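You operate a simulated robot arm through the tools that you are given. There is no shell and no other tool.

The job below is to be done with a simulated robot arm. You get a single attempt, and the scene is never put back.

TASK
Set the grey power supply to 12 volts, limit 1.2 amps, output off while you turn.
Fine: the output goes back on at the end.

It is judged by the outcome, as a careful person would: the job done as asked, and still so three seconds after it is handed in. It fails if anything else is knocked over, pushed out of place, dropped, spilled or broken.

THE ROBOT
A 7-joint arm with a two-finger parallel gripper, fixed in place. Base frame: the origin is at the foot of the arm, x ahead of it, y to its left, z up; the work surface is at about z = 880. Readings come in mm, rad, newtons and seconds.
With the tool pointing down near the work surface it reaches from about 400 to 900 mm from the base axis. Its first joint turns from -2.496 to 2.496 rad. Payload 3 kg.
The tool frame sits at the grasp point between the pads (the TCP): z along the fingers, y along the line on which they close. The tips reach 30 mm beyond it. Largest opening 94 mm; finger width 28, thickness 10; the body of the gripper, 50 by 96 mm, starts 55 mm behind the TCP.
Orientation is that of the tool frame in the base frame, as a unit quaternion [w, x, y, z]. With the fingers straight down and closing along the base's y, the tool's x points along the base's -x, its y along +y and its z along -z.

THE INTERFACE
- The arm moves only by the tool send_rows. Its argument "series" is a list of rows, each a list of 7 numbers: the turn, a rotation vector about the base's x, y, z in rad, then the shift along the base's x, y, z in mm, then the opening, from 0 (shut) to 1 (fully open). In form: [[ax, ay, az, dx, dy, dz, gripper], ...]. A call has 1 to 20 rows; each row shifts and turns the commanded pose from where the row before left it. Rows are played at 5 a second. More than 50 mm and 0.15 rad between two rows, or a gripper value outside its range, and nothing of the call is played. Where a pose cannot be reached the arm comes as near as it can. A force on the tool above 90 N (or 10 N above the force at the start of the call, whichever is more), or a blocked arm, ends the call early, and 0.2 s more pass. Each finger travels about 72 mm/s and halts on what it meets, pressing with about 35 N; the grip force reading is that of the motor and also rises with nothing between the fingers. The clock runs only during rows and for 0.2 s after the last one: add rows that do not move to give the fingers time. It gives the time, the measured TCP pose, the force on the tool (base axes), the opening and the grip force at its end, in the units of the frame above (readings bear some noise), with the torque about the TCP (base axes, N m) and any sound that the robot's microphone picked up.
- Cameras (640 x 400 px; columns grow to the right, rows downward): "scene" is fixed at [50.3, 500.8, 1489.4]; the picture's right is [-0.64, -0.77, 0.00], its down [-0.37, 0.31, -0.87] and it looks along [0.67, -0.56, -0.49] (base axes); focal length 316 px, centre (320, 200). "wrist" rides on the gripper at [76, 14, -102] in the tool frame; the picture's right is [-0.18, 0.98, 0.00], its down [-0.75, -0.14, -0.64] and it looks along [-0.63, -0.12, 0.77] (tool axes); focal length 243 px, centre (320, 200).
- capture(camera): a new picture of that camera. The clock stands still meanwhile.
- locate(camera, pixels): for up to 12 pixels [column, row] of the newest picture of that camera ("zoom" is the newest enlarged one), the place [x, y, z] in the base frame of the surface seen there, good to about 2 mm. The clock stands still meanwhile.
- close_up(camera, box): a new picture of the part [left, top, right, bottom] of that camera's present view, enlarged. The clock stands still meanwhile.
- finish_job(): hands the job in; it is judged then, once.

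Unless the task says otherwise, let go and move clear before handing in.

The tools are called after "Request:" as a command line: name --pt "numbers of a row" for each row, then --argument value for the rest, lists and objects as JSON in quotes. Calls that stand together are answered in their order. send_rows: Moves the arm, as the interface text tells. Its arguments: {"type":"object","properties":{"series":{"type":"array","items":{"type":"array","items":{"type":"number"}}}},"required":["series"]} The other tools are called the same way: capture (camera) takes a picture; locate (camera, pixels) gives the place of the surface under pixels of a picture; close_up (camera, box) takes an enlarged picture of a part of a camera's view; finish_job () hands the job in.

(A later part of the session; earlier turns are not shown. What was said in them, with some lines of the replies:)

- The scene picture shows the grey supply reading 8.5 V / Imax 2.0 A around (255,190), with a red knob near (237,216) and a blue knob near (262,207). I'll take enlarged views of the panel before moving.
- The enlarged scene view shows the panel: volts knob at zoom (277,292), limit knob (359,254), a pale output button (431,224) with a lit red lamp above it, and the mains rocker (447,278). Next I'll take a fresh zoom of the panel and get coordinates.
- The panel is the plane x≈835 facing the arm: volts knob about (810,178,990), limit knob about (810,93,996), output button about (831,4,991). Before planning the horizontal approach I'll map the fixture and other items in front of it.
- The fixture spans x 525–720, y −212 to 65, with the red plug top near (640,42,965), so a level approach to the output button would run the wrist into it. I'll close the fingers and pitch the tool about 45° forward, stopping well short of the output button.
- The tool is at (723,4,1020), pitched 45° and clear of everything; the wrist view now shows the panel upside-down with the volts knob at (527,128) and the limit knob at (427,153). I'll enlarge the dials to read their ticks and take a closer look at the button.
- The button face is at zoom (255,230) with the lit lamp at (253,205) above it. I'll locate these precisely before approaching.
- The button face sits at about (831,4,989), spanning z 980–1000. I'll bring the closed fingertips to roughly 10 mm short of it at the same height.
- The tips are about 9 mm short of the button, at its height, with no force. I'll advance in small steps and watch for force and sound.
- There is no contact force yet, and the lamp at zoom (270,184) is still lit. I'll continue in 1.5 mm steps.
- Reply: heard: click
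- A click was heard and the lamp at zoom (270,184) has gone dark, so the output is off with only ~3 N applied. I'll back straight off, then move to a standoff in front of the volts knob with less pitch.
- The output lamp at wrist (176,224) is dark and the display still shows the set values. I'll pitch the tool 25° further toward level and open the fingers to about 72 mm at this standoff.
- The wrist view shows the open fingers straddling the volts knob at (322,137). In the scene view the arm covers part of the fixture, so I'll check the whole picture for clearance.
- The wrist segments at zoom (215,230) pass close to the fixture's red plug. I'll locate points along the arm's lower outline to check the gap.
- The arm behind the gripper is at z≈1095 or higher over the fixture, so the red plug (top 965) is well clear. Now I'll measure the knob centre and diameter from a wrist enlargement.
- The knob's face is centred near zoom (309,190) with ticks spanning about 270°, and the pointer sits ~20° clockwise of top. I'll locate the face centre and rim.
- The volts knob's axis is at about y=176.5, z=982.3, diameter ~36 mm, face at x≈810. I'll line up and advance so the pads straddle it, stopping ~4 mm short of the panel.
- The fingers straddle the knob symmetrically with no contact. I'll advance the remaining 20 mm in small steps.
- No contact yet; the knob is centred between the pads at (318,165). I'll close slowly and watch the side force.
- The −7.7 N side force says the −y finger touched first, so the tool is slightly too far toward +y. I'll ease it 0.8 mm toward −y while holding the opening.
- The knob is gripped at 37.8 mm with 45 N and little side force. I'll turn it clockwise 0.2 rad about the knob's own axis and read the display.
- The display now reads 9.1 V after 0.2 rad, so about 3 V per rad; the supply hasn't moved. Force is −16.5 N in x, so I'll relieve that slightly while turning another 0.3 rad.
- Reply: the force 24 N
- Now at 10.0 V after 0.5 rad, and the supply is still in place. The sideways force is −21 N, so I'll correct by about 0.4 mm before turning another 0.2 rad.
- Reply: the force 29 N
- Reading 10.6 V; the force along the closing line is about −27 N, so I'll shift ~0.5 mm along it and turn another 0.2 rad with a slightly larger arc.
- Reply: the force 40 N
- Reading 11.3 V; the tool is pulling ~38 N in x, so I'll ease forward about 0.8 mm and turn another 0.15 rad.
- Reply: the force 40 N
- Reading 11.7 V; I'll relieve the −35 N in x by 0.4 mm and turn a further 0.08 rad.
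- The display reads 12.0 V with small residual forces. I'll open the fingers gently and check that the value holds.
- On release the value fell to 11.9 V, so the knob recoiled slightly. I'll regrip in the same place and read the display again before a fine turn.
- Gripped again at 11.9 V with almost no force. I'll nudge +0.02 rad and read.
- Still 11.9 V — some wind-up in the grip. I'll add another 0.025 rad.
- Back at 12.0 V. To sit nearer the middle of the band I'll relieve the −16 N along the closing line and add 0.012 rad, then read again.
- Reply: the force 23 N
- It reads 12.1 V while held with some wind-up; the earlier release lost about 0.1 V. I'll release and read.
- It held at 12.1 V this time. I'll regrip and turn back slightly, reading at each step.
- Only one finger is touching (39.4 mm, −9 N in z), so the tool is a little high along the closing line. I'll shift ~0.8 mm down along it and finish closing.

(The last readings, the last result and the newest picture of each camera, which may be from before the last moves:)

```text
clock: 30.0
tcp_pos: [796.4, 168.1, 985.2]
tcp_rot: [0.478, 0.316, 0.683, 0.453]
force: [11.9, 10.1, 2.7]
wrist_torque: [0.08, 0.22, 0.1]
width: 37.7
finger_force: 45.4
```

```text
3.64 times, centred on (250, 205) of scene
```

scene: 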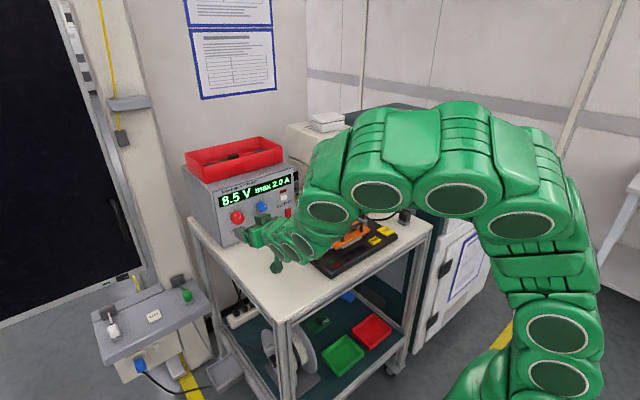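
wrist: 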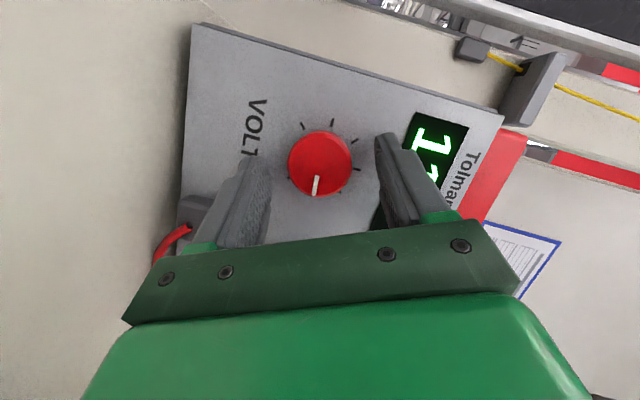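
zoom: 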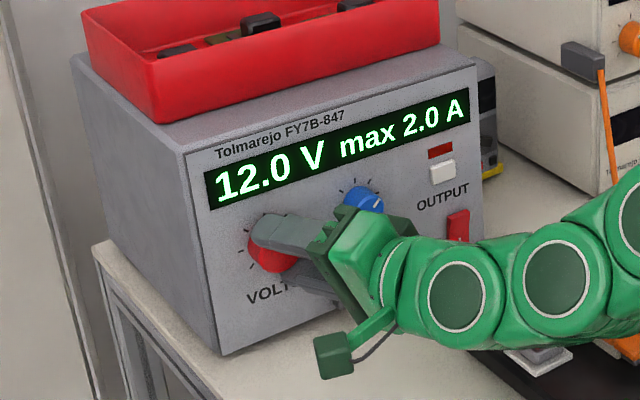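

It now reads 12.0 V with modest forces. I'll release gently and read again.

Request:
send_rows --pt "0 0 0 0 0 0 0.4" --pt "0 0 0 0 0 0 0.43" --pt "0 0 0 0 0 0 0.5" --pt "0 0 0 0 0 0 0.6" --pt "0 0 0 0 0 0 0.7" --pt "0 0 0 0 0 0 0.7"

Request:
close_up --camera "scene" --box '[180, 150, 320, 260]'

```text
clock: 31.4
tcp_pos: [796.8, 167.3, 984.2]
tcp_rot: [0.478, 0.318, 0.682, 0.453]
force: [0.2, 0.5, -0.3]
wrist_torque: [0.01, -0.01, 0.04]
width: 65.9
finger_force: 0.1
```

```text
3.64 times, centred on (250, 205) of scene
```

zoom: 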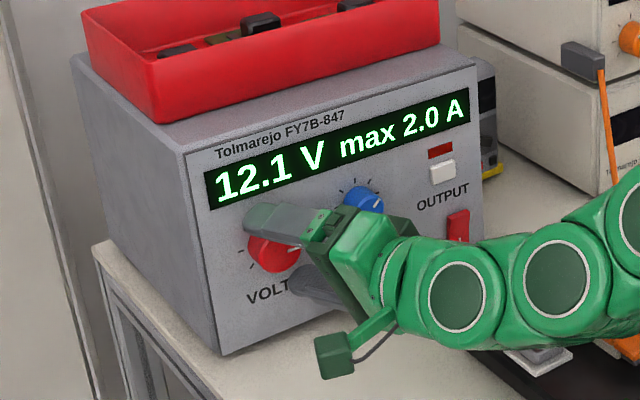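

The knob springs back about 0.05–0.1 V on release, so I need a touch more turn-back. I'll regrip and read before nudging.

Request:
send_rows --pt "0 0 0 0 0 0 0.55" --pt "0 0 0 0 0 0 0.45" --pt "0 0 0 0 0 0 0.41" --pt "0 0 0 0 0 0 0.39" --pt "0 0 0 0 0 0 0.375" --pt "0 0 0 0 0 0 0.36" --pt "0 0 0 0 0 0 0.36" --pt "0 0 0 0 0 0 0.36"

Request:
close_up --camera "scene" --box '[180, 150, 320, 260]'

```text
clock: 33.2
tcp_pos: [796.4, 167.2, 986.2]
tcp_rot: [0.478, 0.317, 0.682, 0.453]
force: [2.7, 6.6, 12.1]
wrist_torque: [0.11, -0.04, -0.03]
width: 37.6
finger_force: 44.7
```

```text
3.64 times, centred on (250, 205) of scene
```

zoom: 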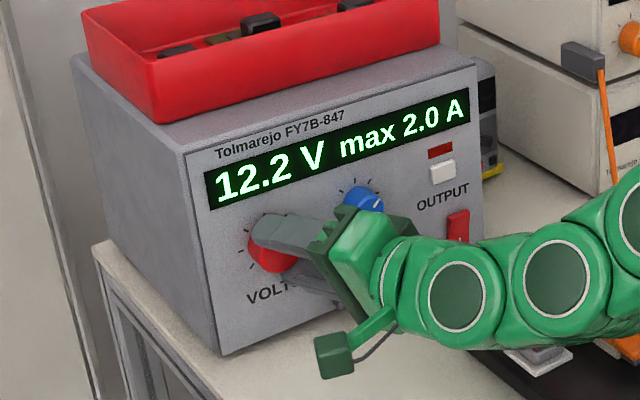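

Closing dragged it to 12.2 V. I'll recentre along the closing line by 0.15 mm and turn back 0.04 rad.

Request:
send_rows --pt "0 0 0 0 0.06 0.14 0.36" --pt "-0.02 0 0 0 0.06 0.12 0.36" --pt "-0.02 0 0 0 0.06 0.12 0.36" --pt "0 0 0 0 0 0 0.36"

Request:
close_up --camera "scene" --box '[180, 150, 320, 260]'

```text
clock: 34.2
tcp_pos: [797.2, 168.3, 985.4]
tcp_rot: [0.485, 0.307, 0.691, 0.439]
force: [8.0, -0.3, 18.2]
wrist_torque: [0.1, 0.04, -0.47]
width: 37.7
finger_force: 45.5
```

```text
3.64 times, centred on (250, 205) of scene
```

zoom: 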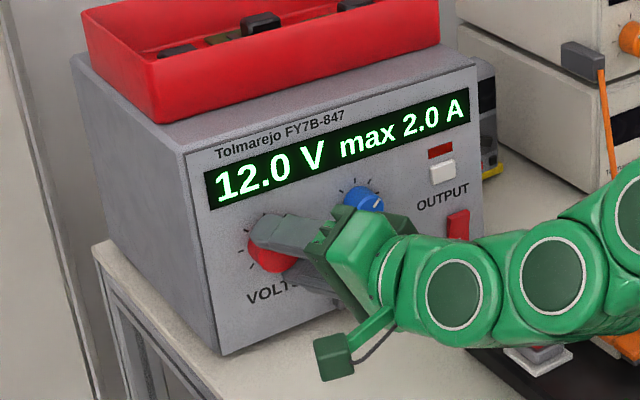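

It reads 12.0 V while held, with about +18 N in z remaining. I'll null the forces before letting go so the release doesn't kick the knob.

Request:
send_rows --pt "0 0 0 0.1 0 0.2 0.36" --pt "0 0 0 0 0 0 0.36"

Request:
close_up --camera "scene" --box '[180, 150, 320, 260]'

```text
clock: 34.8
tcp_pos: [797.4, 168.0, 984.7]
tcp_rot: [0.485, 0.308, 0.691, 0.438]
force: [-16.2, -13.4, 14.3]
wrist_torque: [0.1, -0.76, -0.44]
width: 37.5
finger_force: 45.2
```

```text
3.64 times, centred on (250, 205) of scene
```

zoom: 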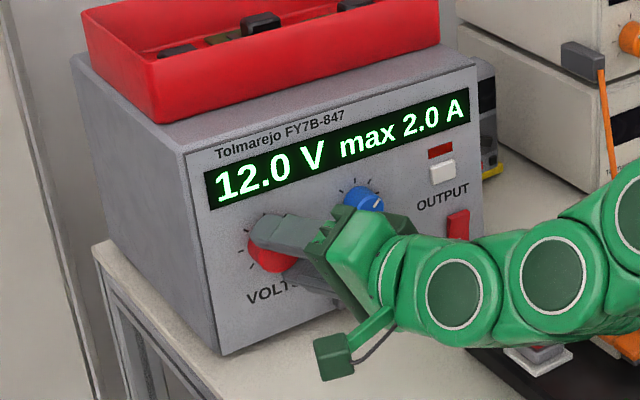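

Still 12.0 V; residual force is now mostly tangential. One more small correction, then release in fine steps.

Request:
send_rows --pt "0 0 0 -0.12 -0.15 0.1 0.36" --pt "0 0 0 0 0 0 0.36"

```text
clock: 35.4
tcp_pos: [796.8, 168.3, 985.1]
tcp_rot: [0.485, 0.307, 0.691, 0.438]
force: [-18.5, -19.5, 14.6]
wrist_torque: [0.03, -0.64, -0.41]
width: 37.7
finger_force: 44.9
```

Torque about the knob axis is now near zero (0.03 N m), so I'll release in fine steps and check.

Request:
send_rows --pt "0 0 0 0 0 0 0.4" --pt "0 0 0 0 0 0 0.41" --pt "0 0 0 0 0 0 0.42" --pt "0 0 0 0 0 0 0.45" --pt "0 0 0 0 0 0 0.55" --pt "0 0 0 0 0 0 0.7" --pt "0 0 0 0 0 0 0.7"

Request:
close_up --camera "scene" --box '[180, 150, 320, 260]'

```text
clock: 37.0
tcp_pos: [797.0, 167.5, 985.8]
tcp_rot: [0.485, 0.308, 0.692, 0.437]
force: [1.4, 0.0, 0.1]
wrist_torque: [-0.02, 0.01, -0.03]
width: 65.7
finger_force: 0.1
```

```text
3.64 times, centred on (250, 205) of scene
```

zoom: 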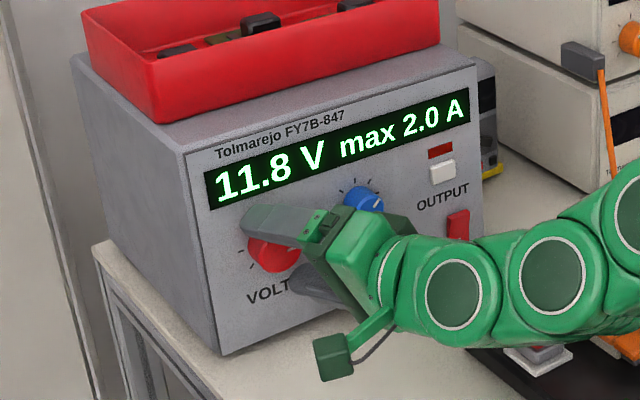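

It slipped to 11.8 V on release, because side force that built up during many corrections got let go. I'll regrip fresh with minimal motion and check the starting value.

Request:
send_rows --pt "0 0 0 0 0 0 0.55" --pt "0 0 0 0 0 0 0.45" --pt "0 0 0 0 0 0 0.42" --pt "0 0 0 0 0 0 0.41" --pt "0 0 0 0 0 0 0.4" --pt "0 0 0 0 0 0 0.39" --pt "0 0 0 0 0 0 0.38" --pt "0 0 0 0 0 0 0.38"

Request:
close_up --camera "scene" --box '[180, 150, 320, 260]'

```text
clock: 38.8
tcp_pos: [796.0, 169.0, 985.6]
tcp_rot: [0.484, 0.308, 0.692, 0.439]
force: [0.9, 0.2, 1.0]
wrist_torque: [-0.01, -0.31, 0.22]
width: 37.2
finger_force: 44.6
```

```text
3.64 times, centred on (250, 205) of scene
```

zoom: 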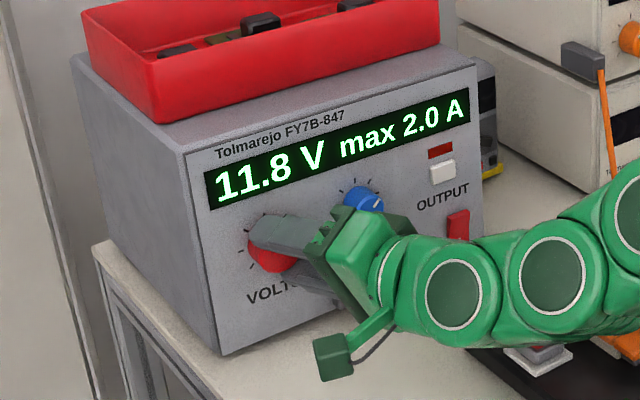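

Clean regrip: forces near zero at 11.8 V. I'll turn +0.06 rad along the measured arc and read.

Request:
send_rows --pt "0.02 0 0 0 -0.064 -0.147 0.38" --pt "0.02 0 0 0 -0.063 -0.147 0.38" --pt "0.02 0 0 0 -0.06 -0.148 0.38" --pt "0 0 0 0 0 0 0.38" --pt "0 0 0 0 0 0 0.38"

Request:
close_up --camera "scene" --box '[180, 150, 320, 260]'

```text
clock: 40.0
tcp_pos: [796.4, 168.7, 985.2]
tcp_rot: [0.475, 0.321, 0.678, 0.46]
force: [-4.9, 1.9, -1.3]
wrist_torque: [0.04, -0.06, 0.41]
width: 37.1
finger_force: 45.6
```

```text
3.64 times, centred on (250, 205) of scene
```

zoom: 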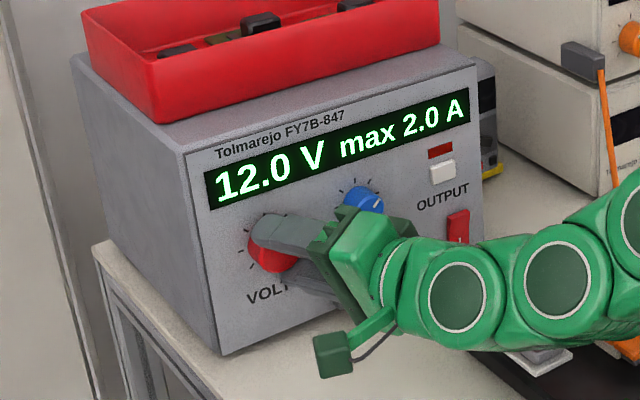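

It reads 12.0 V with all forces under 5 N. Now a slow release.

Request:
send_rows --pt "0 0 0 0 0 0 0.395" --pt "0 0 0 0 0 0 0.4" --pt "0 0 0 0 0 0 0.405" --pt "0 0 0 0 0 0 0.42" --pt "0 0 0 0 0 0 0.45" --pt "0 0 0 0 0 0 0.55" --pt "0 0 0 0 0 0 0.7" --pt "0 0 0 0 0 0 0.7"

Request:
close_up --camera "scene" --box '[180, 150, 320, 260]'

```text
clock: 41.8
tcp_pos: [798.5, 167.3, 984.8]
tcp_rot: [0.475, 0.321, 0.678, 0.459]
force: [-0.5, 0.1, 0.0]
wrist_torque: [0.03, -0.02, -0.04]
width: 65.9
finger_force: 0.2
```

```text
3.64 times, centred on (250, 205) of scene
```

zoom: 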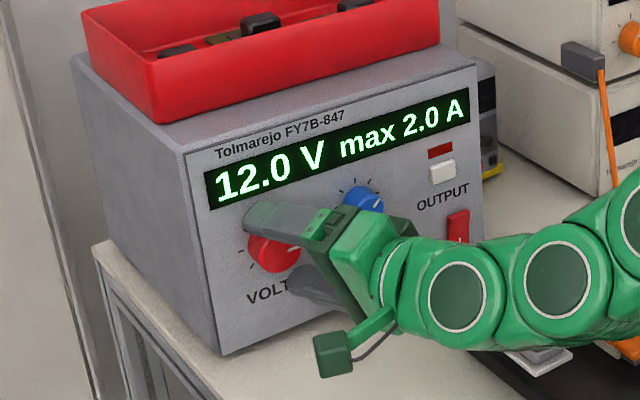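

12.0 V holds after release. I'll back straight out, then swing the tool back to a small roll and move in front of the limit knob, keeping the wrist high over the red plug.

Request:
send_rows --pt "0 0 0 -10 0 0 0.7" --pt "0 0 0 -20 0 0 0.7" --pt "0 0 0 -20 0 0 0.7" --pt "0 0 0 -13 0 0 0.7" --pt "-0.13 0 0 0 0 3 0.7" --pt "-0.13 0 0 0 0 3 0.7" --pt "-0.13 0 0 0 -10 3 0.65" --pt "-0.13 0 0 0 -15 2 0.65" --pt "-0.13 0 0 0 -15 0 0.65" --pt "-0.13 0 0 0 -15 0 0.65" --pt "-0.11 0 0 0 -15 0 0.65" --pt "0 0 0 0 -8 0 0.65" --pt "0 0 0 0 0 0 0.65"

Request:
capture --camera "wrist"

Request:
capture --camera "scene"

```text
clock: 44.6
tcp_pos: [734.2, 88.2, 996.2]
tcp_rot: [0.567, 0.086, 0.81, 0.122]
force: [0.6, 0.1, 0.3]
wrist_torque: [-0.01, -0.01, 0.0]
width: 60.9
finger_force: 0.0
```

```text
taken
```

wrist: 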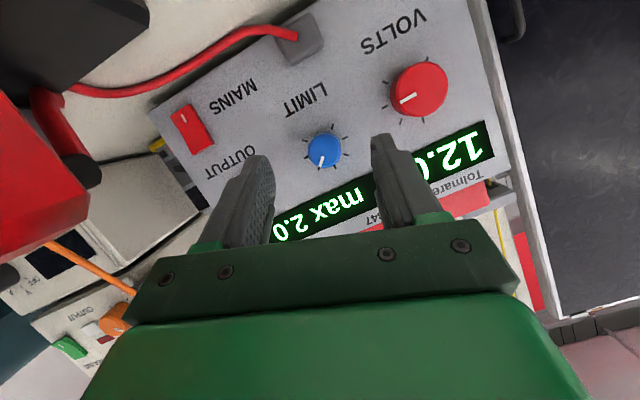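

```text
taken
```

scene: 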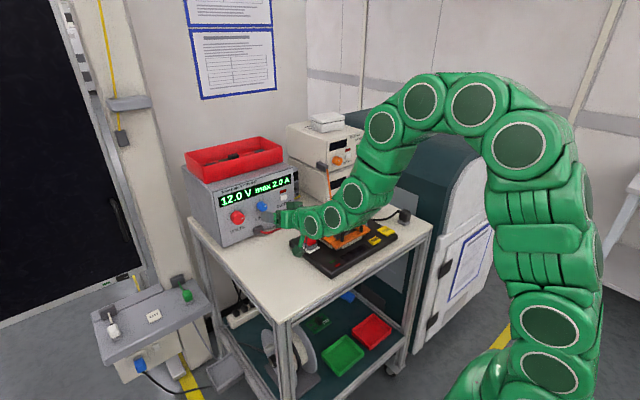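

The wrist view shows the limit knob at (324,148) between the fingers, and the red plug off to the left at (40,170). I'll check the plug clearance and measure the limit knob.

Request:
close_up --camera "scene" --box '[240, 170, 380, 280]'

Request:
close_up --camera "wrist" --box '[260, 90, 400, 200]'

```text
3.64 times, centred on (310, 225) of scene
```

zoom: 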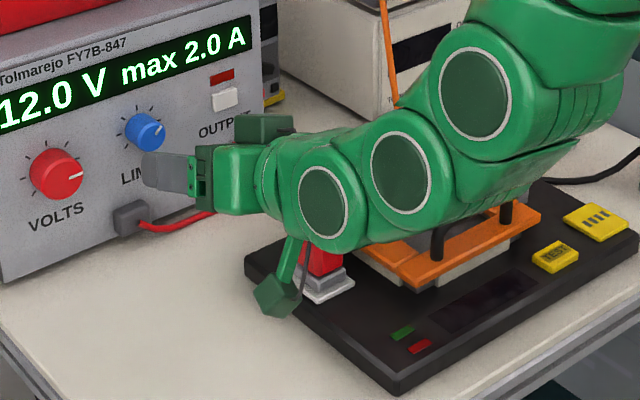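

```text
3.64 times, centred on (330, 145) of wrist
```

zoom: 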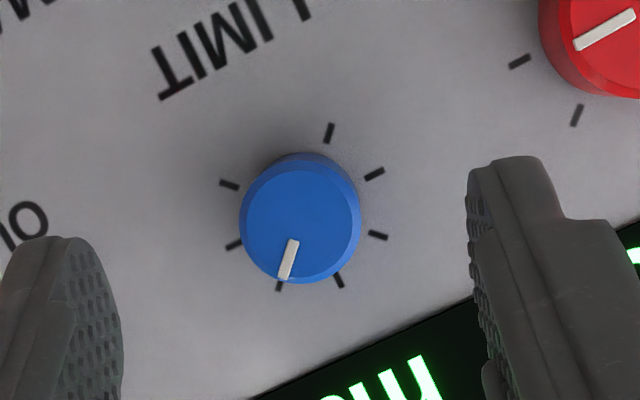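

Now I'll get coordinates for the limit knob's face, ticks, and the arm's underside near the plug.

Request:
locate --camera "zoom" --pixels '[[300, 219], [248, 222], [353, 215], [300, 162], [301, 278], [374, 173], [234, 245], [377, 236], [229, 184], [338, 281], [279, 287], [329, 133]]'

Request:
locate --camera "scene" --pixels '[[310, 234], [325, 234], [300, 228], [296, 250], [309, 240], [345, 234]]'

```text
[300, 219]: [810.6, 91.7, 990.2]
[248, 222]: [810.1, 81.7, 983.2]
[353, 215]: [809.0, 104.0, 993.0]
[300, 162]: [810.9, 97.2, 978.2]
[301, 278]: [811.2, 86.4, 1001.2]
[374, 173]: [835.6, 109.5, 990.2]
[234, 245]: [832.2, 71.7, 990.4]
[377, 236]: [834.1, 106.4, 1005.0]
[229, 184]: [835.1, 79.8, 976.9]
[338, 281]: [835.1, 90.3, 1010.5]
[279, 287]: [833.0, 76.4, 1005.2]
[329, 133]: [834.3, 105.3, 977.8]
```

```text
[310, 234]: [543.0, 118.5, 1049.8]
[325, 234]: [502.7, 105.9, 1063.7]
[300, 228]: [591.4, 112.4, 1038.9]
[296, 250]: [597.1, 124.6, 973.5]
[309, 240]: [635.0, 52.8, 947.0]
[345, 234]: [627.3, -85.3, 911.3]
```

The limit knob's axis is at about y=91.5, z=990.3, diameter ~29 mm, and the wrist is ~70 mm above the plug. I'll roll 0.1 rad more, align, and advance to just before the knob.

Request:
send_rows --pt "0.1 0 0 10 0.5 0.8 0.65" --pt "0 0 0 15 0 0 0.65" --pt "0 0 0 12 0 0 0.65" --pt "0 0 0 4 0 0 0.65" --pt "0 0 0 0 0 0 0.65"

Request:
capture --camera "wrist"

```text
clock: 45.8
tcp_pos: [774.6, 90.8, 995.2]
tcp_rot: [0.562, 0.114, 0.803, 0.163]
force: [-0.6, 0.0, 0.0]
wrist_torque: [0.01, 0.0, -0.01]
width: 61.1
finger_force: 0.1
```

```text
taken
```

wrist: 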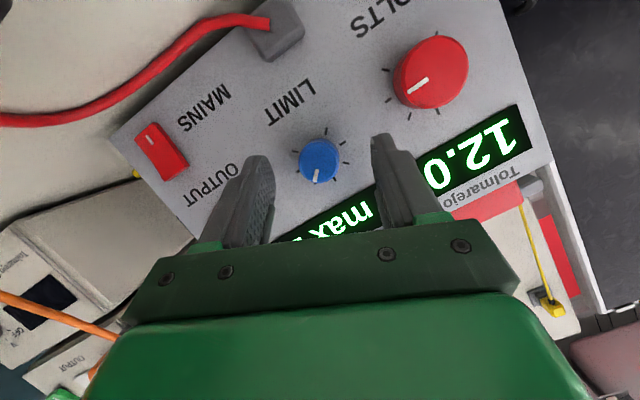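

The limit knob at (319,161) is centred between the fingers as the volts knob was. I'll advance the last 22 mm in small steps.

Request:
send_rows --pt "0 0 0 6 0 0 0.65" --pt "0 0 0 6 0 0 0.65" --pt "0 0 0 6 0 0 0.65" --pt "0 0 0 4 0 0 0.65" --pt "0 0 0 0 0 0 0.65"

Request:
capture --camera "wrist"

Request:
close_up --camera "scene" --box '[200, 150, 340, 260]'

```text
clock: 47.0
tcp_pos: [797.3, 90.8, 995.8]
tcp_rot: [0.561, 0.114, 0.803, 0.163]
force: [0.7, 0.6, 0.3]
wrist_torque: [-0.02, -0.01, -0.02]
width: 61.2
finger_force: 0.1
```

```text
taken
```

wrist: 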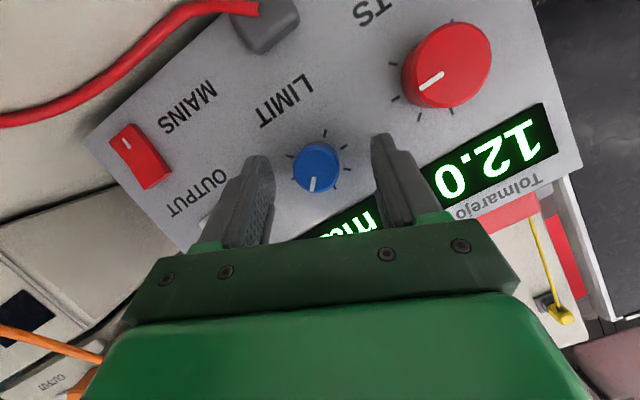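

```text
3.64 times, centred on (270, 205) of scene
```

zoom: 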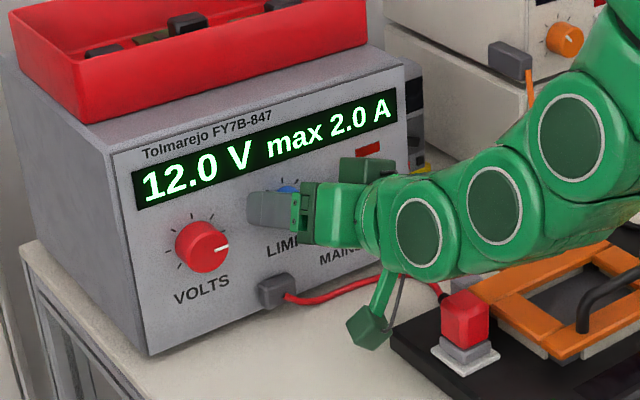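

Everything is clear and still 12.0 V / 2.0 A. I'll close slowly onto the limit knob.

Request:
send_rows --pt "0 0 0 0 0 0 0.5" --pt "0 0 0 0 0 0 0.4" --pt "0 0 0 0 0 0 0.36" --pt "0 0 0 0 0 0 0.34" --pt "0 0 0 0 0 0 0.32" --pt "0 0 0 0 0 0 0.31" --pt "0 0 0 0 0 0 0.3" --pt "0 0 0 0 0 0 0.29"

Request:
close_up --camera "scene" --box '[200, 150, 340, 260]'

```text
clock: 48.8
tcp_pos: [796.2, 89.6, 996.8]
tcp_rot: [0.562, 0.115, 0.803, 0.162]
force: [-1.4, -6.5, -3.1]
wrist_torque: [-0.05, 0.08, -0.15]
width: 31.7
finger_force: 4.0
```

```text
3.64 times, centred on (270, 205) of scene
```

zoom: 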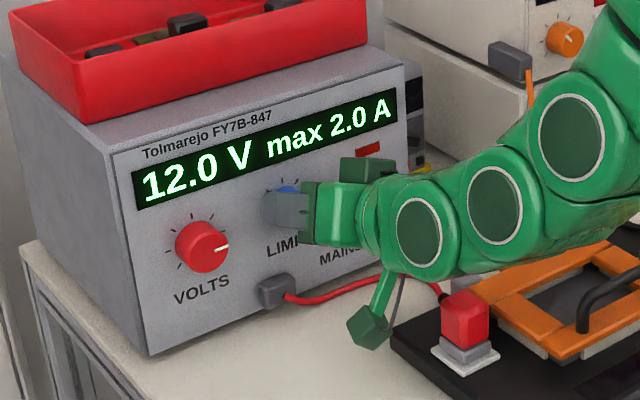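

The −y finger touched first (−6.5 N), with a 31.7 mm opening. I'll shift ~0.8 mm along the closing line and finish closing.

Request:
send_rows --pt "0 0 0 0 -0.37 -0.15 0.31" --pt "0 0 0 0 -0.37 -0.15 0.3" --pt "0 0 0 0 0 0 0.29" --pt "0 0 0 0 0 0 0.28" --pt "0 0 0 0 0 0 0.28"

Request:
close_up --camera "scene" --box '[200, 150, 340, 260]'

```text
clock: 50.0
tcp_pos: [797.3, 90.5, 996.9]
tcp_rot: [0.562, 0.114, 0.803, 0.163]
force: [-2.3, -7.3, -3.3]
wrist_torque: [-0.06, 0.14, -0.16]
width: 30.6
finger_force: 3.8
```

```text
3.64 times, centred on (270, 205) of scene
```

zoom: 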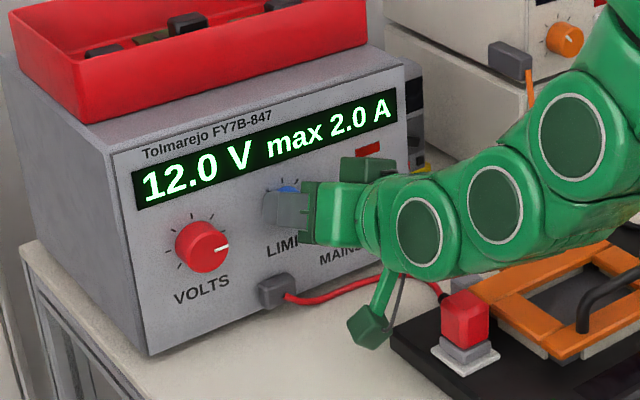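

Still one-sided at 30.6 mm. Another 0.8 mm along the closing line.

Request:
send_rows --pt "0 0 0 0 -0.37 -0.15 0.29" --pt "0 0 0 0 -0.37 -0.15 0.28" --pt "0 0 0 0 0 0 0.28" --pt "0 0 0 0 0 0 0.28"

Request:
close_up --camera "scene" --box '[200, 150, 340, 260]'

```text
clock: 51.0
tcp_pos: [797.3, 88.6, 996.9]
tcp_rot: [0.563, 0.113, 0.803, 0.163]
force: [2.3, -4.6, -1.3]
wrist_torque: [-0.03, 0.07, -0.07]
width: 29.0
finger_force: 2.6
```

```text
3.64 times, centred on (270, 205) of scene
```

zoom: 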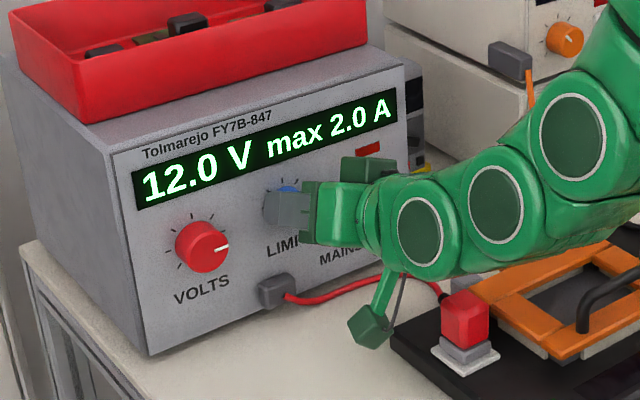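

Nearly centred (29.0 mm, −4.6 N). A further 0.4 mm shift and close to grip.

Request:
send_rows --pt "0 0 0 0 -0.37 -0.15 0.28" --pt "0 0 0 0 0 0 0.27" --pt "0 0 0 0 0 0 0.26" --pt "0 0 0 0 0 0 0.26"

Request:
close_up --camera "scene" --box '[200, 150, 340, 260]'

```text
clock: 52.0
tcp_pos: [796.8, 89.0, 996.2]
tcp_rot: [0.562, 0.114, 0.803, 0.163]
force: [1.4, -7.6, -2.2]
wrist_torque: [-0.07, 0.09, -0.15]
width: 29.2
finger_force: 4.1
```

```text
3.64 times, centred on (270, 205) of scene
```

zoom: 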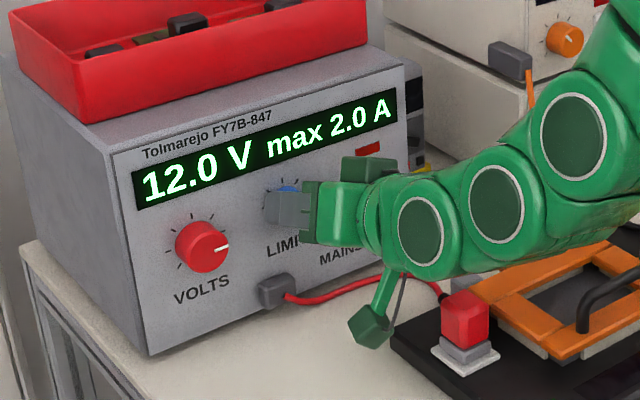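

The opening stays at 29.2 mm with only 4 N, so it's still effectively one-sided. I'll shift 0.5 mm more and command a tighter close.

Request:
send_rows --pt "0 0 0 0 -0.46 -0.19 0.26" --pt "0 0 0 0 0 0 0.25" --pt "0 0 0 0 0 0 0.24" --pt "0 0 0 0 0 0 0.24"

Request:
close_up --camera "wrist" --box '[240, 100, 400, 250]'

```text
clock: 53.0
tcp_pos: [796.3, 86.7, 995.7]
tcp_rot: [0.562, 0.115, 0.803, 0.162]
force: [1.7, -6.3, -2.7]
wrist_torque: [-0.05, -0.11, 0.16]
width: 27.7
finger_force: 45.0
```

```text
2.67 times, centred on (320, 175) of wrist
```

zoom: 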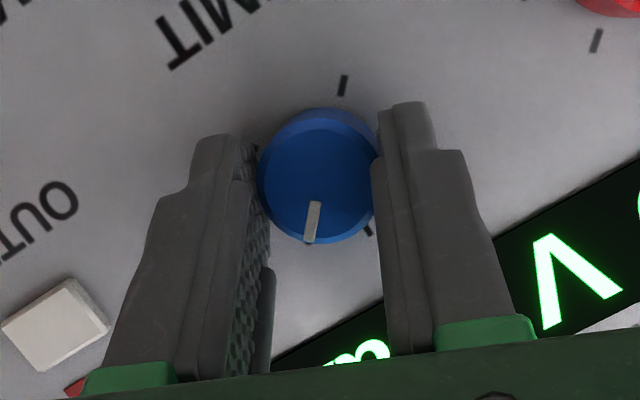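

Now gripped on both sides: 27.7 mm, 45 N. I'll turn counter-clockwise 0.2 rad about the limit knob's axis and read the display.

Request:
send_rows --pt "-0.05 0 0 0 0.316 0.125 0.24" --pt "-0.05 0 0 0 0.322 0.109 0.24" --pt "-0.05 0 0 0 0.327 0.092 0.24" --pt "-0.05 0 0 0 0.331 0.076 0.24" --pt "0 0 0 0 0 0 0.24"

Request:
close_up --camera "scene" --box '[200, 150, 340, 260]'

```text
clock: 54.2
tcp_pos: [796.0, 89.8, 997.8]
tcp_rot: [0.57, 0.058, 0.816, 0.082]
force: [-3.3, 0.3, 0.8]
wrist_torque: [0.0, 0.45, 0.39]
width: 27.4
finger_force: 44.6
```

```text
3.64 times, centred on (270, 205) of scene
```

zoom: 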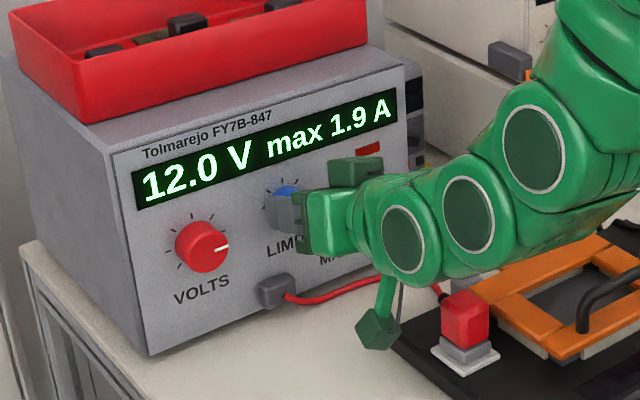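

Now 1.9 A with almost no side force. Continuing another 0.3 rad counter-clockwise.

Request:
send_rows --pt "-0.05 0 0 0 0.335 0.059 0.24" --pt "-0.05 0 0 0 0.337 0.042 0.24" --pt "-0.05 0 0 0 0.339 0.025 0.24" --pt "-0.05 0 0 0 0.34 0.008 0.24" --pt "-0.05 0 0 0 0.34 -0.008 0.24" --pt "-0.05 0 0 0 0.339 -0.025 0.24" --pt "0 0 0 0 0 0 0.24"

Request:
close_up --camera "scene" --box '[200, 150, 340, 260]'

```text
clock: 55.8
tcp_pos: [797.0, 91.3, 996.5]
tcp_rot: [0.573, -0.028, 0.818, -0.042]
force: [7.0, 20.1, -12.0]
wrist_torque: [0.14, -0.88, 0.25]
width: 27.5
finger_force: 45.0
```

```text
3.64 times, centred on (270, 205) of scene
```

zoom: 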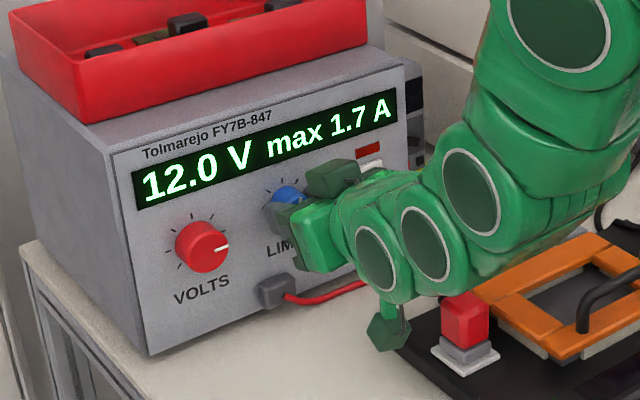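

Now 1.7 A. I'll take up the +20 N sideways load with a 0.25 mm shift and turn another 0.25 rad, then check camera clearance to the plug.

Request:
send_rows --pt "0 0 0 0.1 0.25 -0.12 0.24" --pt "-0.05 0 0 0 0.337 -0.042 0.24" --pt "-0.05 0 0 0 0.335 -0.059 0.24" --pt "-0.05 0 0 0 0.331 -0.076 0.24" --pt "-0.05 0 0 0 0.327 -0.092 0.24" --pt "-0.05 0 0 0 0.322 -0.109 0.24" --pt "0 0 0 0 0 0 0.24"

Request:
close_up --camera "scene" --box '[200, 150, 340, 260]'

Request:
capture --camera "wrist"

```text
clock: 57.4
tcp_pos: [796.5, 92.4, 995.3]
tcp_rot: [0.565, -0.098, 0.806, -0.144]
force: [0.2, 9.9, 0.4]
wrist_torque: [0.07, -0.82, 0.89]
width: 27.8
finger_force: 44.8
```

```text
3.64 times, centred on (270, 205) of scene
```

zoom: 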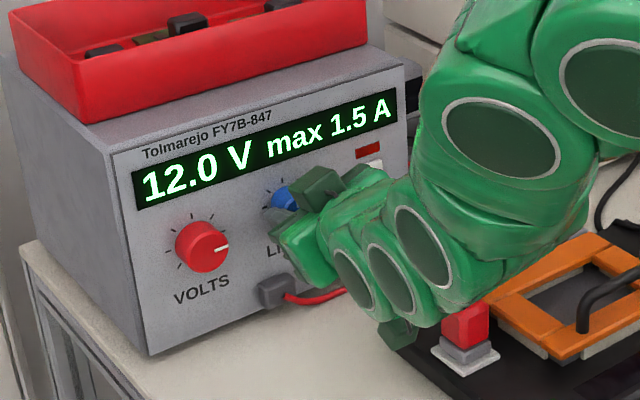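

```text
taken
```

wrist: 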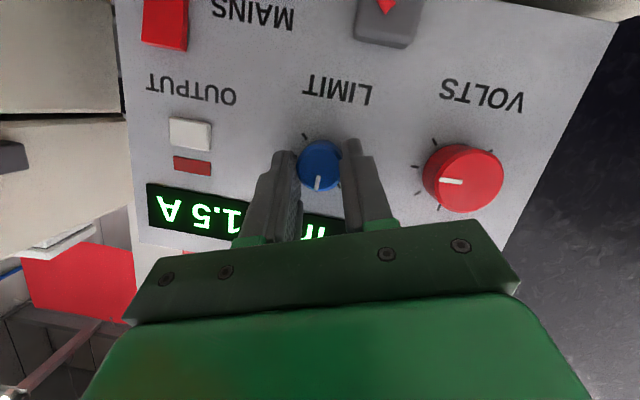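

Now 1.5 A, at roll −0.35; going further would bring the camera near the plug. I'll release, roll back 0.55 rad around the knob with fingers open, and regrip.

Request:
send_rows --pt "0 0 0 0 0.12 0 0.29" --pt "0 0 0 0 0 0 0.31" --pt "0 0 0 0 0 0 0.36" --pt "0 0 0 0 0 0 0.5" --pt "0 0 0 0 0 0 0.58" --pt "0 0 0 0 0 0 0.58"

Request:
close_up --camera "scene" --box '[200, 150, 340, 260]'

```text
clock: 58.8
tcp_pos: [796.9, 92.4, 995.4]
tcp_rot: [0.565, -0.099, 0.807, -0.142]
force: [0.0, 0.0, -1.1]
wrist_torque: [0.0, 0.02, 0.0]
width: 54.7
finger_force: 0.1
```

```text
3.64 times, centred on (270, 205) of scene
```

zoom: 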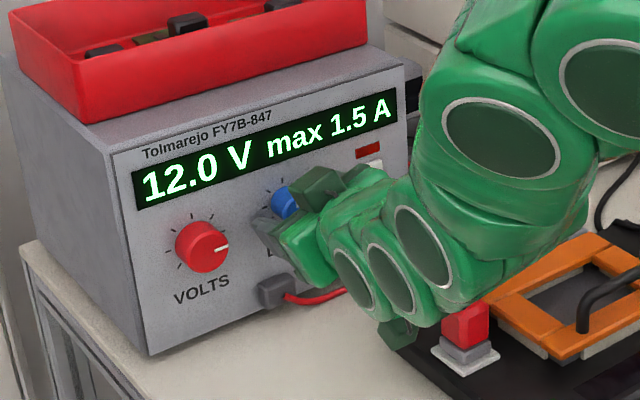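

1.5 A held after release. Rolling back 0.55 rad with the fingers open, then closing slowly.

Request:
send_rows --pt "0.11 0 0 0 -0.72 0.19 0.58" --pt "0.11 0 0 0 -0.74 0.12 0.58" --pt "0.11 0 0 0 -0.75 0.04 0.58" --pt "0.11 0 0 0 -0.74 -0.02 0.58" --pt "0.11 0 0 0 -0.73 -0.07 0.58" --pt "0 0 0 0 0 0 0.5" --pt "0 0 0 0 0 0 0.4" --pt "0 0 0 0 0 0 0.34" --pt "0 0 0 0 0 0 0.32" --pt "0 0 0 0 0 0 0.31" --pt "0 0 0 0 0 0 0.3" --pt "0 0 0 0 0 0 0.29" --pt "0 0 0 0 0 0 0.28" --pt "0 0 0 0 0 0 0.27"

Request:
close_up --camera "scene" --box '[200, 150, 340, 260]'

```text
clock: 61.8
tcp_pos: [796.9, 89.7, 995.7]
tcp_rot: [0.571, 0.058, 0.815, 0.082]
force: [0.0, 5.1, 1.9]
wrist_torque: [0.02, -0.01, 0.08]
width: 28.3
finger_force: 3.0
```

```text
3.64 times, centred on (270, 205) of scene
```

zoom: 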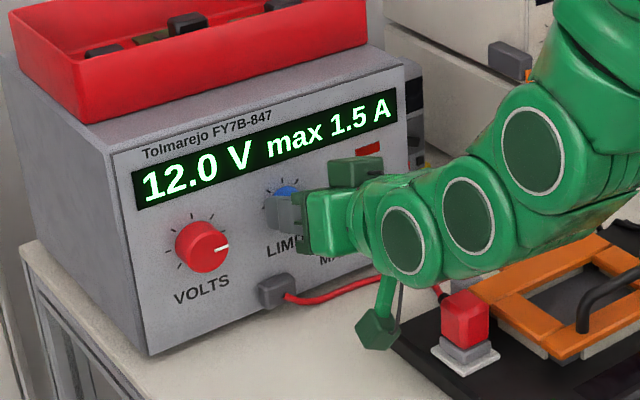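

Near-centred (28.3 mm, +5 N). A 0.4 mm shift toward +y and close to full grip.

Request:
send_rows --pt "0 0 0 0 0.35 0.07 0.27" --pt "0 0 0 0 0 0 0.26" --pt "0 0 0 0 0 0 0.25" --pt "0 0 0 0 0 0 0.24"

Request:
close_up --camera "scene" --box '[200, 150, 340, 260]'

```text
clock: 62.8
tcp_pos: [797.2, 89.3, 996.2]
tcp_rot: [0.57, 0.059, 0.815, 0.081]
force: [-0.8, 8.6, 1.6]
wrist_torque: [0.08, -0.07, 0.2]
width: 27.5
finger_force: 45.4
```

```text
3.64 times, centred on (270, 205) of scene
```

zoom: 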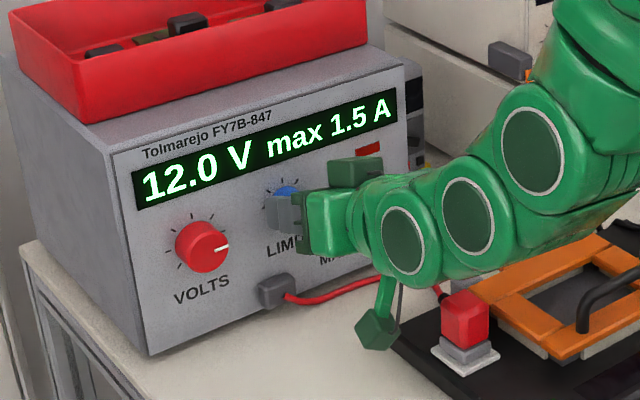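

Gripped, still 1.5 A. Turning counter-clockwise 0.3 rad with a small centring shift.

Request:
send_rows --pt "0 0 0 0 0.1 0.0 0.24" --pt "-0.05 0 0 0 0.335 0.059 0.24" --pt "-0.05 0 0 0 0.337 0.042 0.24" --pt "-0.05 0 0 0 0.339 0.025 0.24" --pt "-0.05 0 0 0 0.34 0.008 0.24" --pt "-0.05 0 0 0 0.34 -0.008 0.24" --pt "-0.05 0 0 0 0.339 -0.025 0.24" --pt "0 0 0 0 0 0 0.24"

Request:
close_up --camera "scene" --box '[200, 150, 340, 260]'

```text
clock: 64.6
tcp_pos: [797.0, 91.1, 996.1]
tcp_rot: [0.574, -0.027, 0.817, -0.041]
force: [26.4, -2.0, -10.2]
wrist_torque: [-0.01, -0.22, 0.05]
width: 27.5
finger_force: 44.8
```

```text
3.64 times, centred on (270, 205) of scene
```

zoom: 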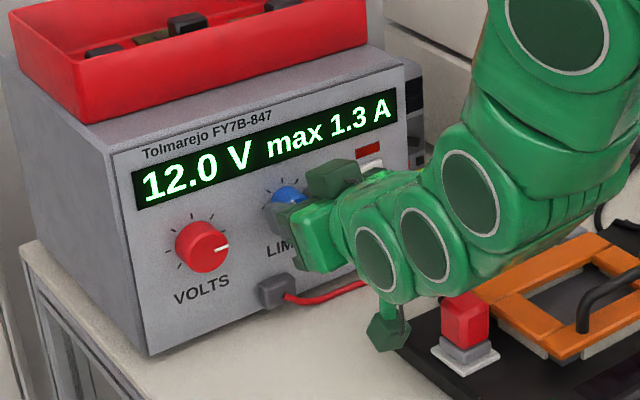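

Now 1.3 A. I'll ease the +26 N pull in x by 0.3 mm and turn 0.1 rad more.

Request:
send_rows --pt "0 0 0 0.3 0 -0.1 0.24" --pt "-0.05 0 0 0 0.337 -0.042 0.24" --pt "-0.05 0 0 0 0.335 -0.059 0.24" --pt "0 0 0 0 0 0 0.24"

Request:
close_up --camera "scene" --box '[200, 150, 340, 260]'

```text
clock: 65.6
tcp_pos: [796.0, 91.5, 996.5]
tcp_rot: [0.57, -0.056, 0.815, -0.081]
force: [-1.2, -2.8, 0.9]
wrist_torque: [-0.02, 1.09, -0.26]
width: 27.4
finger_force: 45.0
```

```text
3.64 times, centred on (270, 205) of scene
```

zoom: 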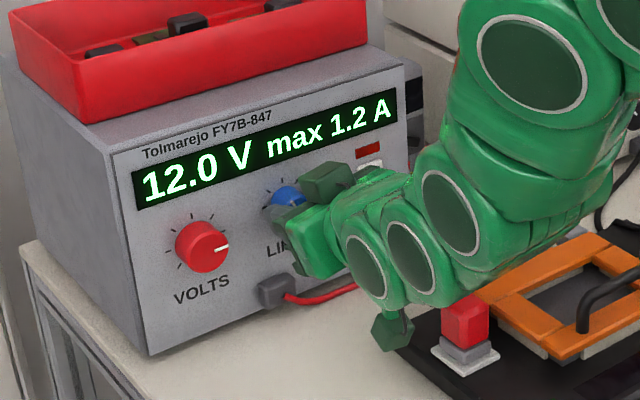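

It reads 1.2 A, probably in the upper part of its band. I'll add 0.03 rad to sit nearer the middle, and confirm.

Request:
send_rows --pt "-0.03 0 0 0 0.2 -0.043 0.24" --pt "0 0 0 0 0 0 0.24"

Request:
close_up --camera "scene" --box '[200, 150, 340, 260]'

```text
clock: 66.2
tcp_pos: [795.9, 91.8, 995.9]
tcp_rot: [0.57, -0.065, 0.814, -0.093]
force: [1.5, -4.2, -4.0]
wrist_torque: [-0.05, 0.47, -0.1]
width: 27.5
finger_force: 45.3
```

```text
3.64 times, centred on (270, 205) of scene
```

zoom: 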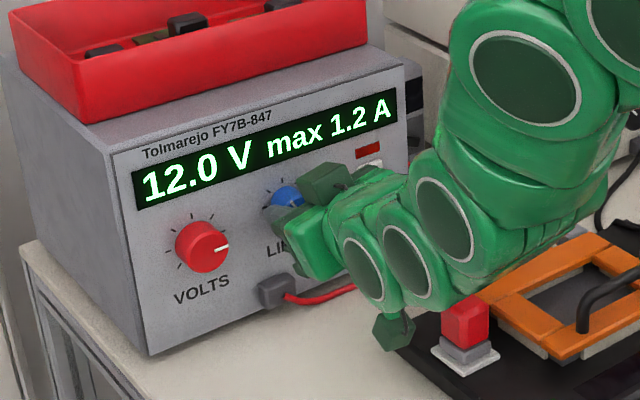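

Still 1.2 A with forces under 5 N. Slow release now.

Request:
send_rows --pt "0 0 0 0 0 0 0.285" --pt "0 0 0 0 0 0 0.295" --pt "0 0 0 0 0 0 0.305" --pt "0 0 0 0 0 0 0.33" --pt "0 0 0 0 0 0 0.4" --pt "0 0 0 0 0 0 0.5" --pt "0 0 0 0 0 0 0.6" --pt "0 0 0 0 0 0 0.6"

Request:
close_up --camera "scene" --box '[200, 150, 340, 260]'

Request:
capture --camera "wrist"

```text
clock: 68.0
tcp_pos: [796.5, 92.3, 997.1]
tcp_rot: [0.57, -0.065, 0.814, -0.094]
force: [-0.1, -0.8, 0.1]
wrist_torque: [0.01, -0.03, -0.01]
width: 56.5
finger_force: 0.1
```

```text
3.64 times, centred on (270, 205) of scene
```

zoom: 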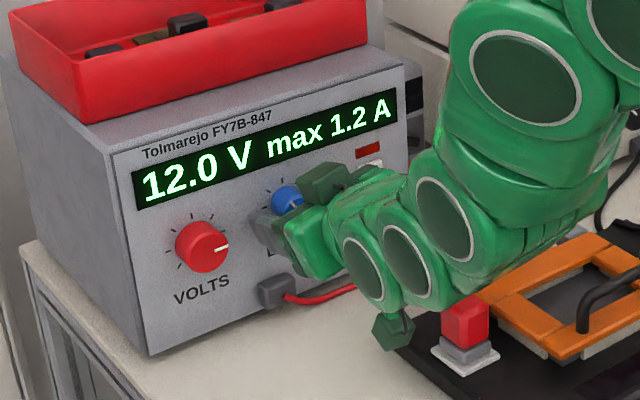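

```text
taken
```

wrist: 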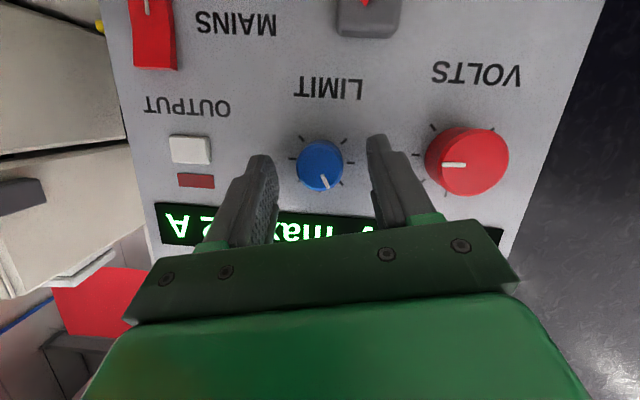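

After release the display holds 12.0 V / max 1.2 A, lamp still dark. I'll back straight out, undo the roll, pitch back to 45° while rising (so the camera clears the plug), then move over to the output button with fingers shut.

Request:
send_rows --pt "0 0 0 -10 0 0 0.6" --pt "0 0 0 -20 0 0 0.6" --pt "0 0 0 -20 0 0 0.6" --pt "0 0 0 -12 0 0 0.6" --pt "0.115 0 0 0 0 5 0.6" --pt "0.115 0 0 0 0 5 0.6" --pt "0 0.109 0 0 0 5 0.4" --pt "0 0.109 0 0 0 5 0.2" --pt "0 0.109 0 0 0 3 0.0" --pt "0 0.109 0 0 0 0 0.0" --pt "0 0 0 0 -22 0 0.0" --pt "0 0 0 0 -22 0 0.0" --pt "0 0 0 0 -22 0 0.0" --pt "0 0 0 0 -22 0 0.0" --pt "0 0 0 0 0 0 0.0" --pt "0 0 0 0 0 0 0.0"

Request:
capture --camera "scene"

Request:
capture --camera "wrist"

```text
clock: 71.4
tcp_pos: [735.5, 3.0, 1018.8]
tcp_rot: [0.383, 0.001, 0.924, 0.001]
force: [-0.8, -0.4, 0.2]
wrist_torque: [-0.02, 0.01, 0.0]
width: 0.1
finger_force: 32.9
```

```text
taken
```

scene: 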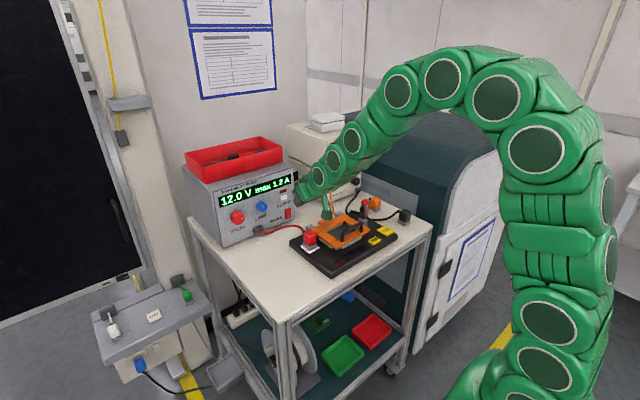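

```text
taken
```

wrist: 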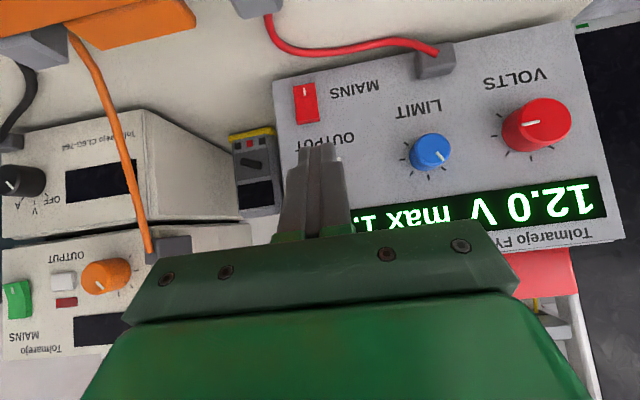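

The tool is back at the 45° standoff in front of the output button, and the display shows 12.0 V / 1.2 A. I'll approach to ~8 mm short of the button at the same height as before.

Request:
send_rows --pt "0 0 0 15 0.7 -9 0" --pt "0 0 0 15 0 -9 0" --pt "0 0 0 15 0 0 0" --pt "0 0 0 12 0 0 0" --pt "0 0 0 2 0 0 0" --pt "0 0 0 0 0 0 0"

Request:
close_up --camera "scene" --box '[230, 150, 330, 230]'

```text
clock: 72.8
tcp_pos: [793.9, 5.9, 1001.1]
tcp_rot: [0.382, 0.001, 0.924, 0.0]
force: [-0.3, -0.4, 0.0]
wrist_torque: [-0.01, 0.02, -0.01]
width: 0.1
finger_force: 33.2
```

```text
5.00 times, centred on (280, 190) of scene
```

zoom: 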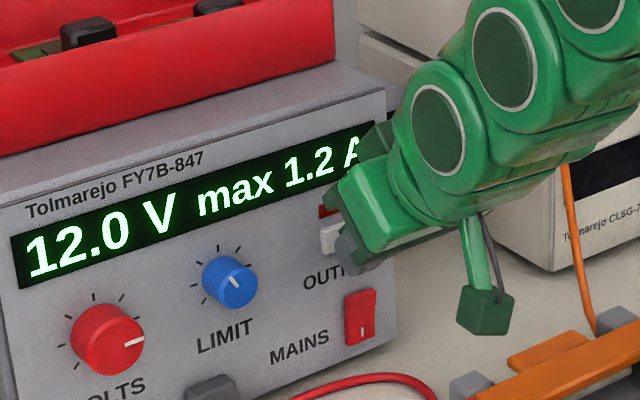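

The display reads 12.0 V / 1.2 A and the tips are just short of the button. I'll advance in small steps, stopping at the click.

Request:
send_rows --pt "0 0 0 2 0 0 0" --pt "0 0 0 2 0 0 0" --pt "0 0 0 1 0 0 0" --pt "0 0 0 0 0 0 0"

```text
clock: 73.8
tcp_pos: [798.7, 5.4, 1001.4]
tcp_rot: [0.383, 0.002, 0.924, 0.0]
force: [0.5, -1.0, 0.6]
wrist_torque: [-0.03, 0.0, -0.02]
width: 0.2
finger_force: 33.1
```

No contact yet. Continuing in 1–1.5 mm steps.

Request:
send_rows --pt "0 0 0 1.5 0 0 0" --pt "0 0 0 1.5 0 0 0" --pt "0 0 0 0 0 0 0"

Request:
close_up --camera "scene" --box '[230, 150, 330, 230]'

```text
clock: 74.6
tcp_pos: [801.8, 5.4, 1000.8]
tcp_rot: [0.382, 0.001, 0.924, 0.001]
force: [-2.8, 0.3, 0.1]
wrist_torque: [-0.01, 0.05, 0.01]
width: 0.0
finger_force: 32.9
heard: click
```

```text
5.00 times, centred on (280, 190) of scene
```

zoom: 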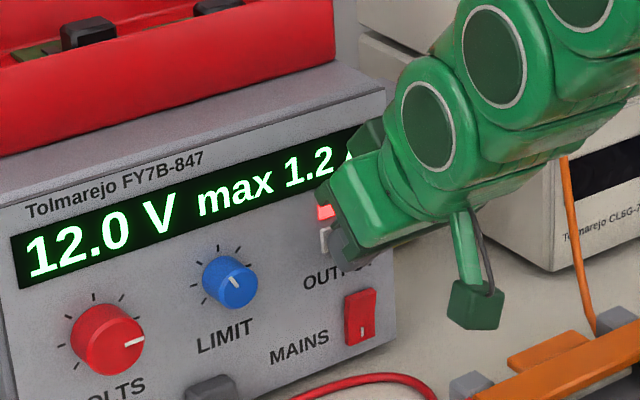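

Click heard and the lamp at zoom (327,212) is lit again. I'll back straight off and move clear, up and away from the bench.

Request:
send_rows --pt "0 0 0 -8 0 0 0" --pt "0 0 0 -25 0 0 0" --pt "0 0 0 -30 0 5 0" --pt "0 0 0 -15 -5 25 0" --pt "0 0 0 -15 -10 30 0" --pt "0 0 0 -15 -10 30 0" --pt "0 0.12 0 -10 -10 30 0" --pt "0 0.12 0 -10 -10 30 0.2" --pt "0 0.12 0 -10 -10 20 0.4" --pt "0 0.12 0 0 0 0 0.5" --pt "0 0 0 0 0 0 0.5" --pt "0 0 0 0 0 0 0.5"

Request:
capture --camera "scene"

Request:
close_up --camera "scene" --box '[180, 140, 320, 250]'

Request:
close_up --camera "scene" --box '[260, 170, 440, 290]'

```text
clock: 77.2
tcp_pos: [663.4, -51.6, 1171.0]
tcp_rot: [0.151, 0.001, 0.988, 0.0]
force: [0.0, 0.5, 0.0]
wrist_torque: [0.01, 0.02, 0.03]
width: 47.1
finger_force: 0.1
```

```text
taken
```

scene: 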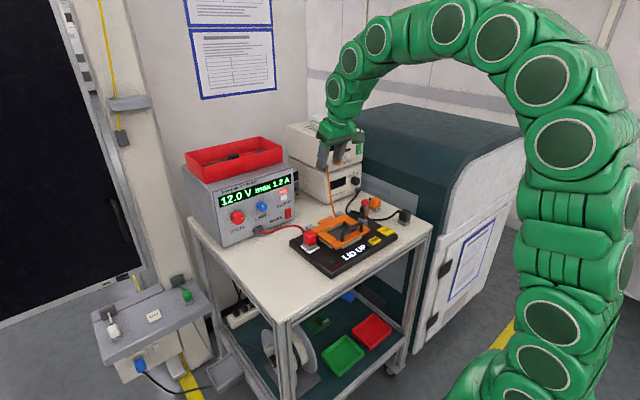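

```text
3.64 times, centred on (250, 195) of scene
```

zoom: 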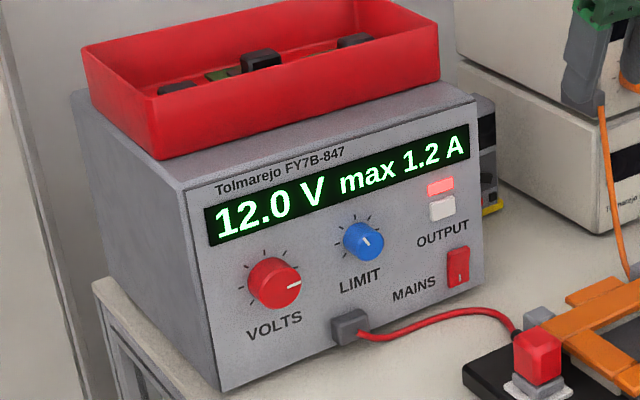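

```text
3.33 times, centred on (350, 230) of scene
```

zoom: 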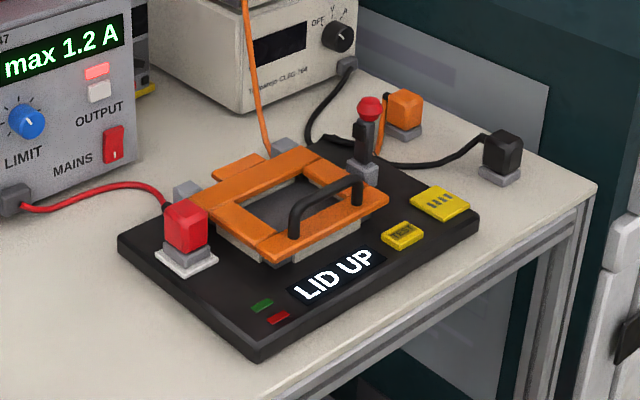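

The display reads 12.0 V / max 1.2 A, the output lamp at zoom (440,187) is lit, the fixture is powered again ("LID UP"), and nothing appears to have moved. The arm is clear, so I'm handing in.

Request:
finish_job

```text
The job is handed in.
```

The grey power supply now reads 12.0 V with the limit at 1.2 A, and its output is back on.

I switched the output off before touching either knob and kept it off until both values were set. The voltage took a few tries because the knob shifted slightly each time I let go. It held at 12.0 V after the final release, and the limit held at 1.2 A.

In the last pictures the output lamp is lit and the test fixture is powered again, showing "LID UP" as it did at the start. I saw nothing knocked or moved on the bench, and the arm is clear of it with the gripper empty.
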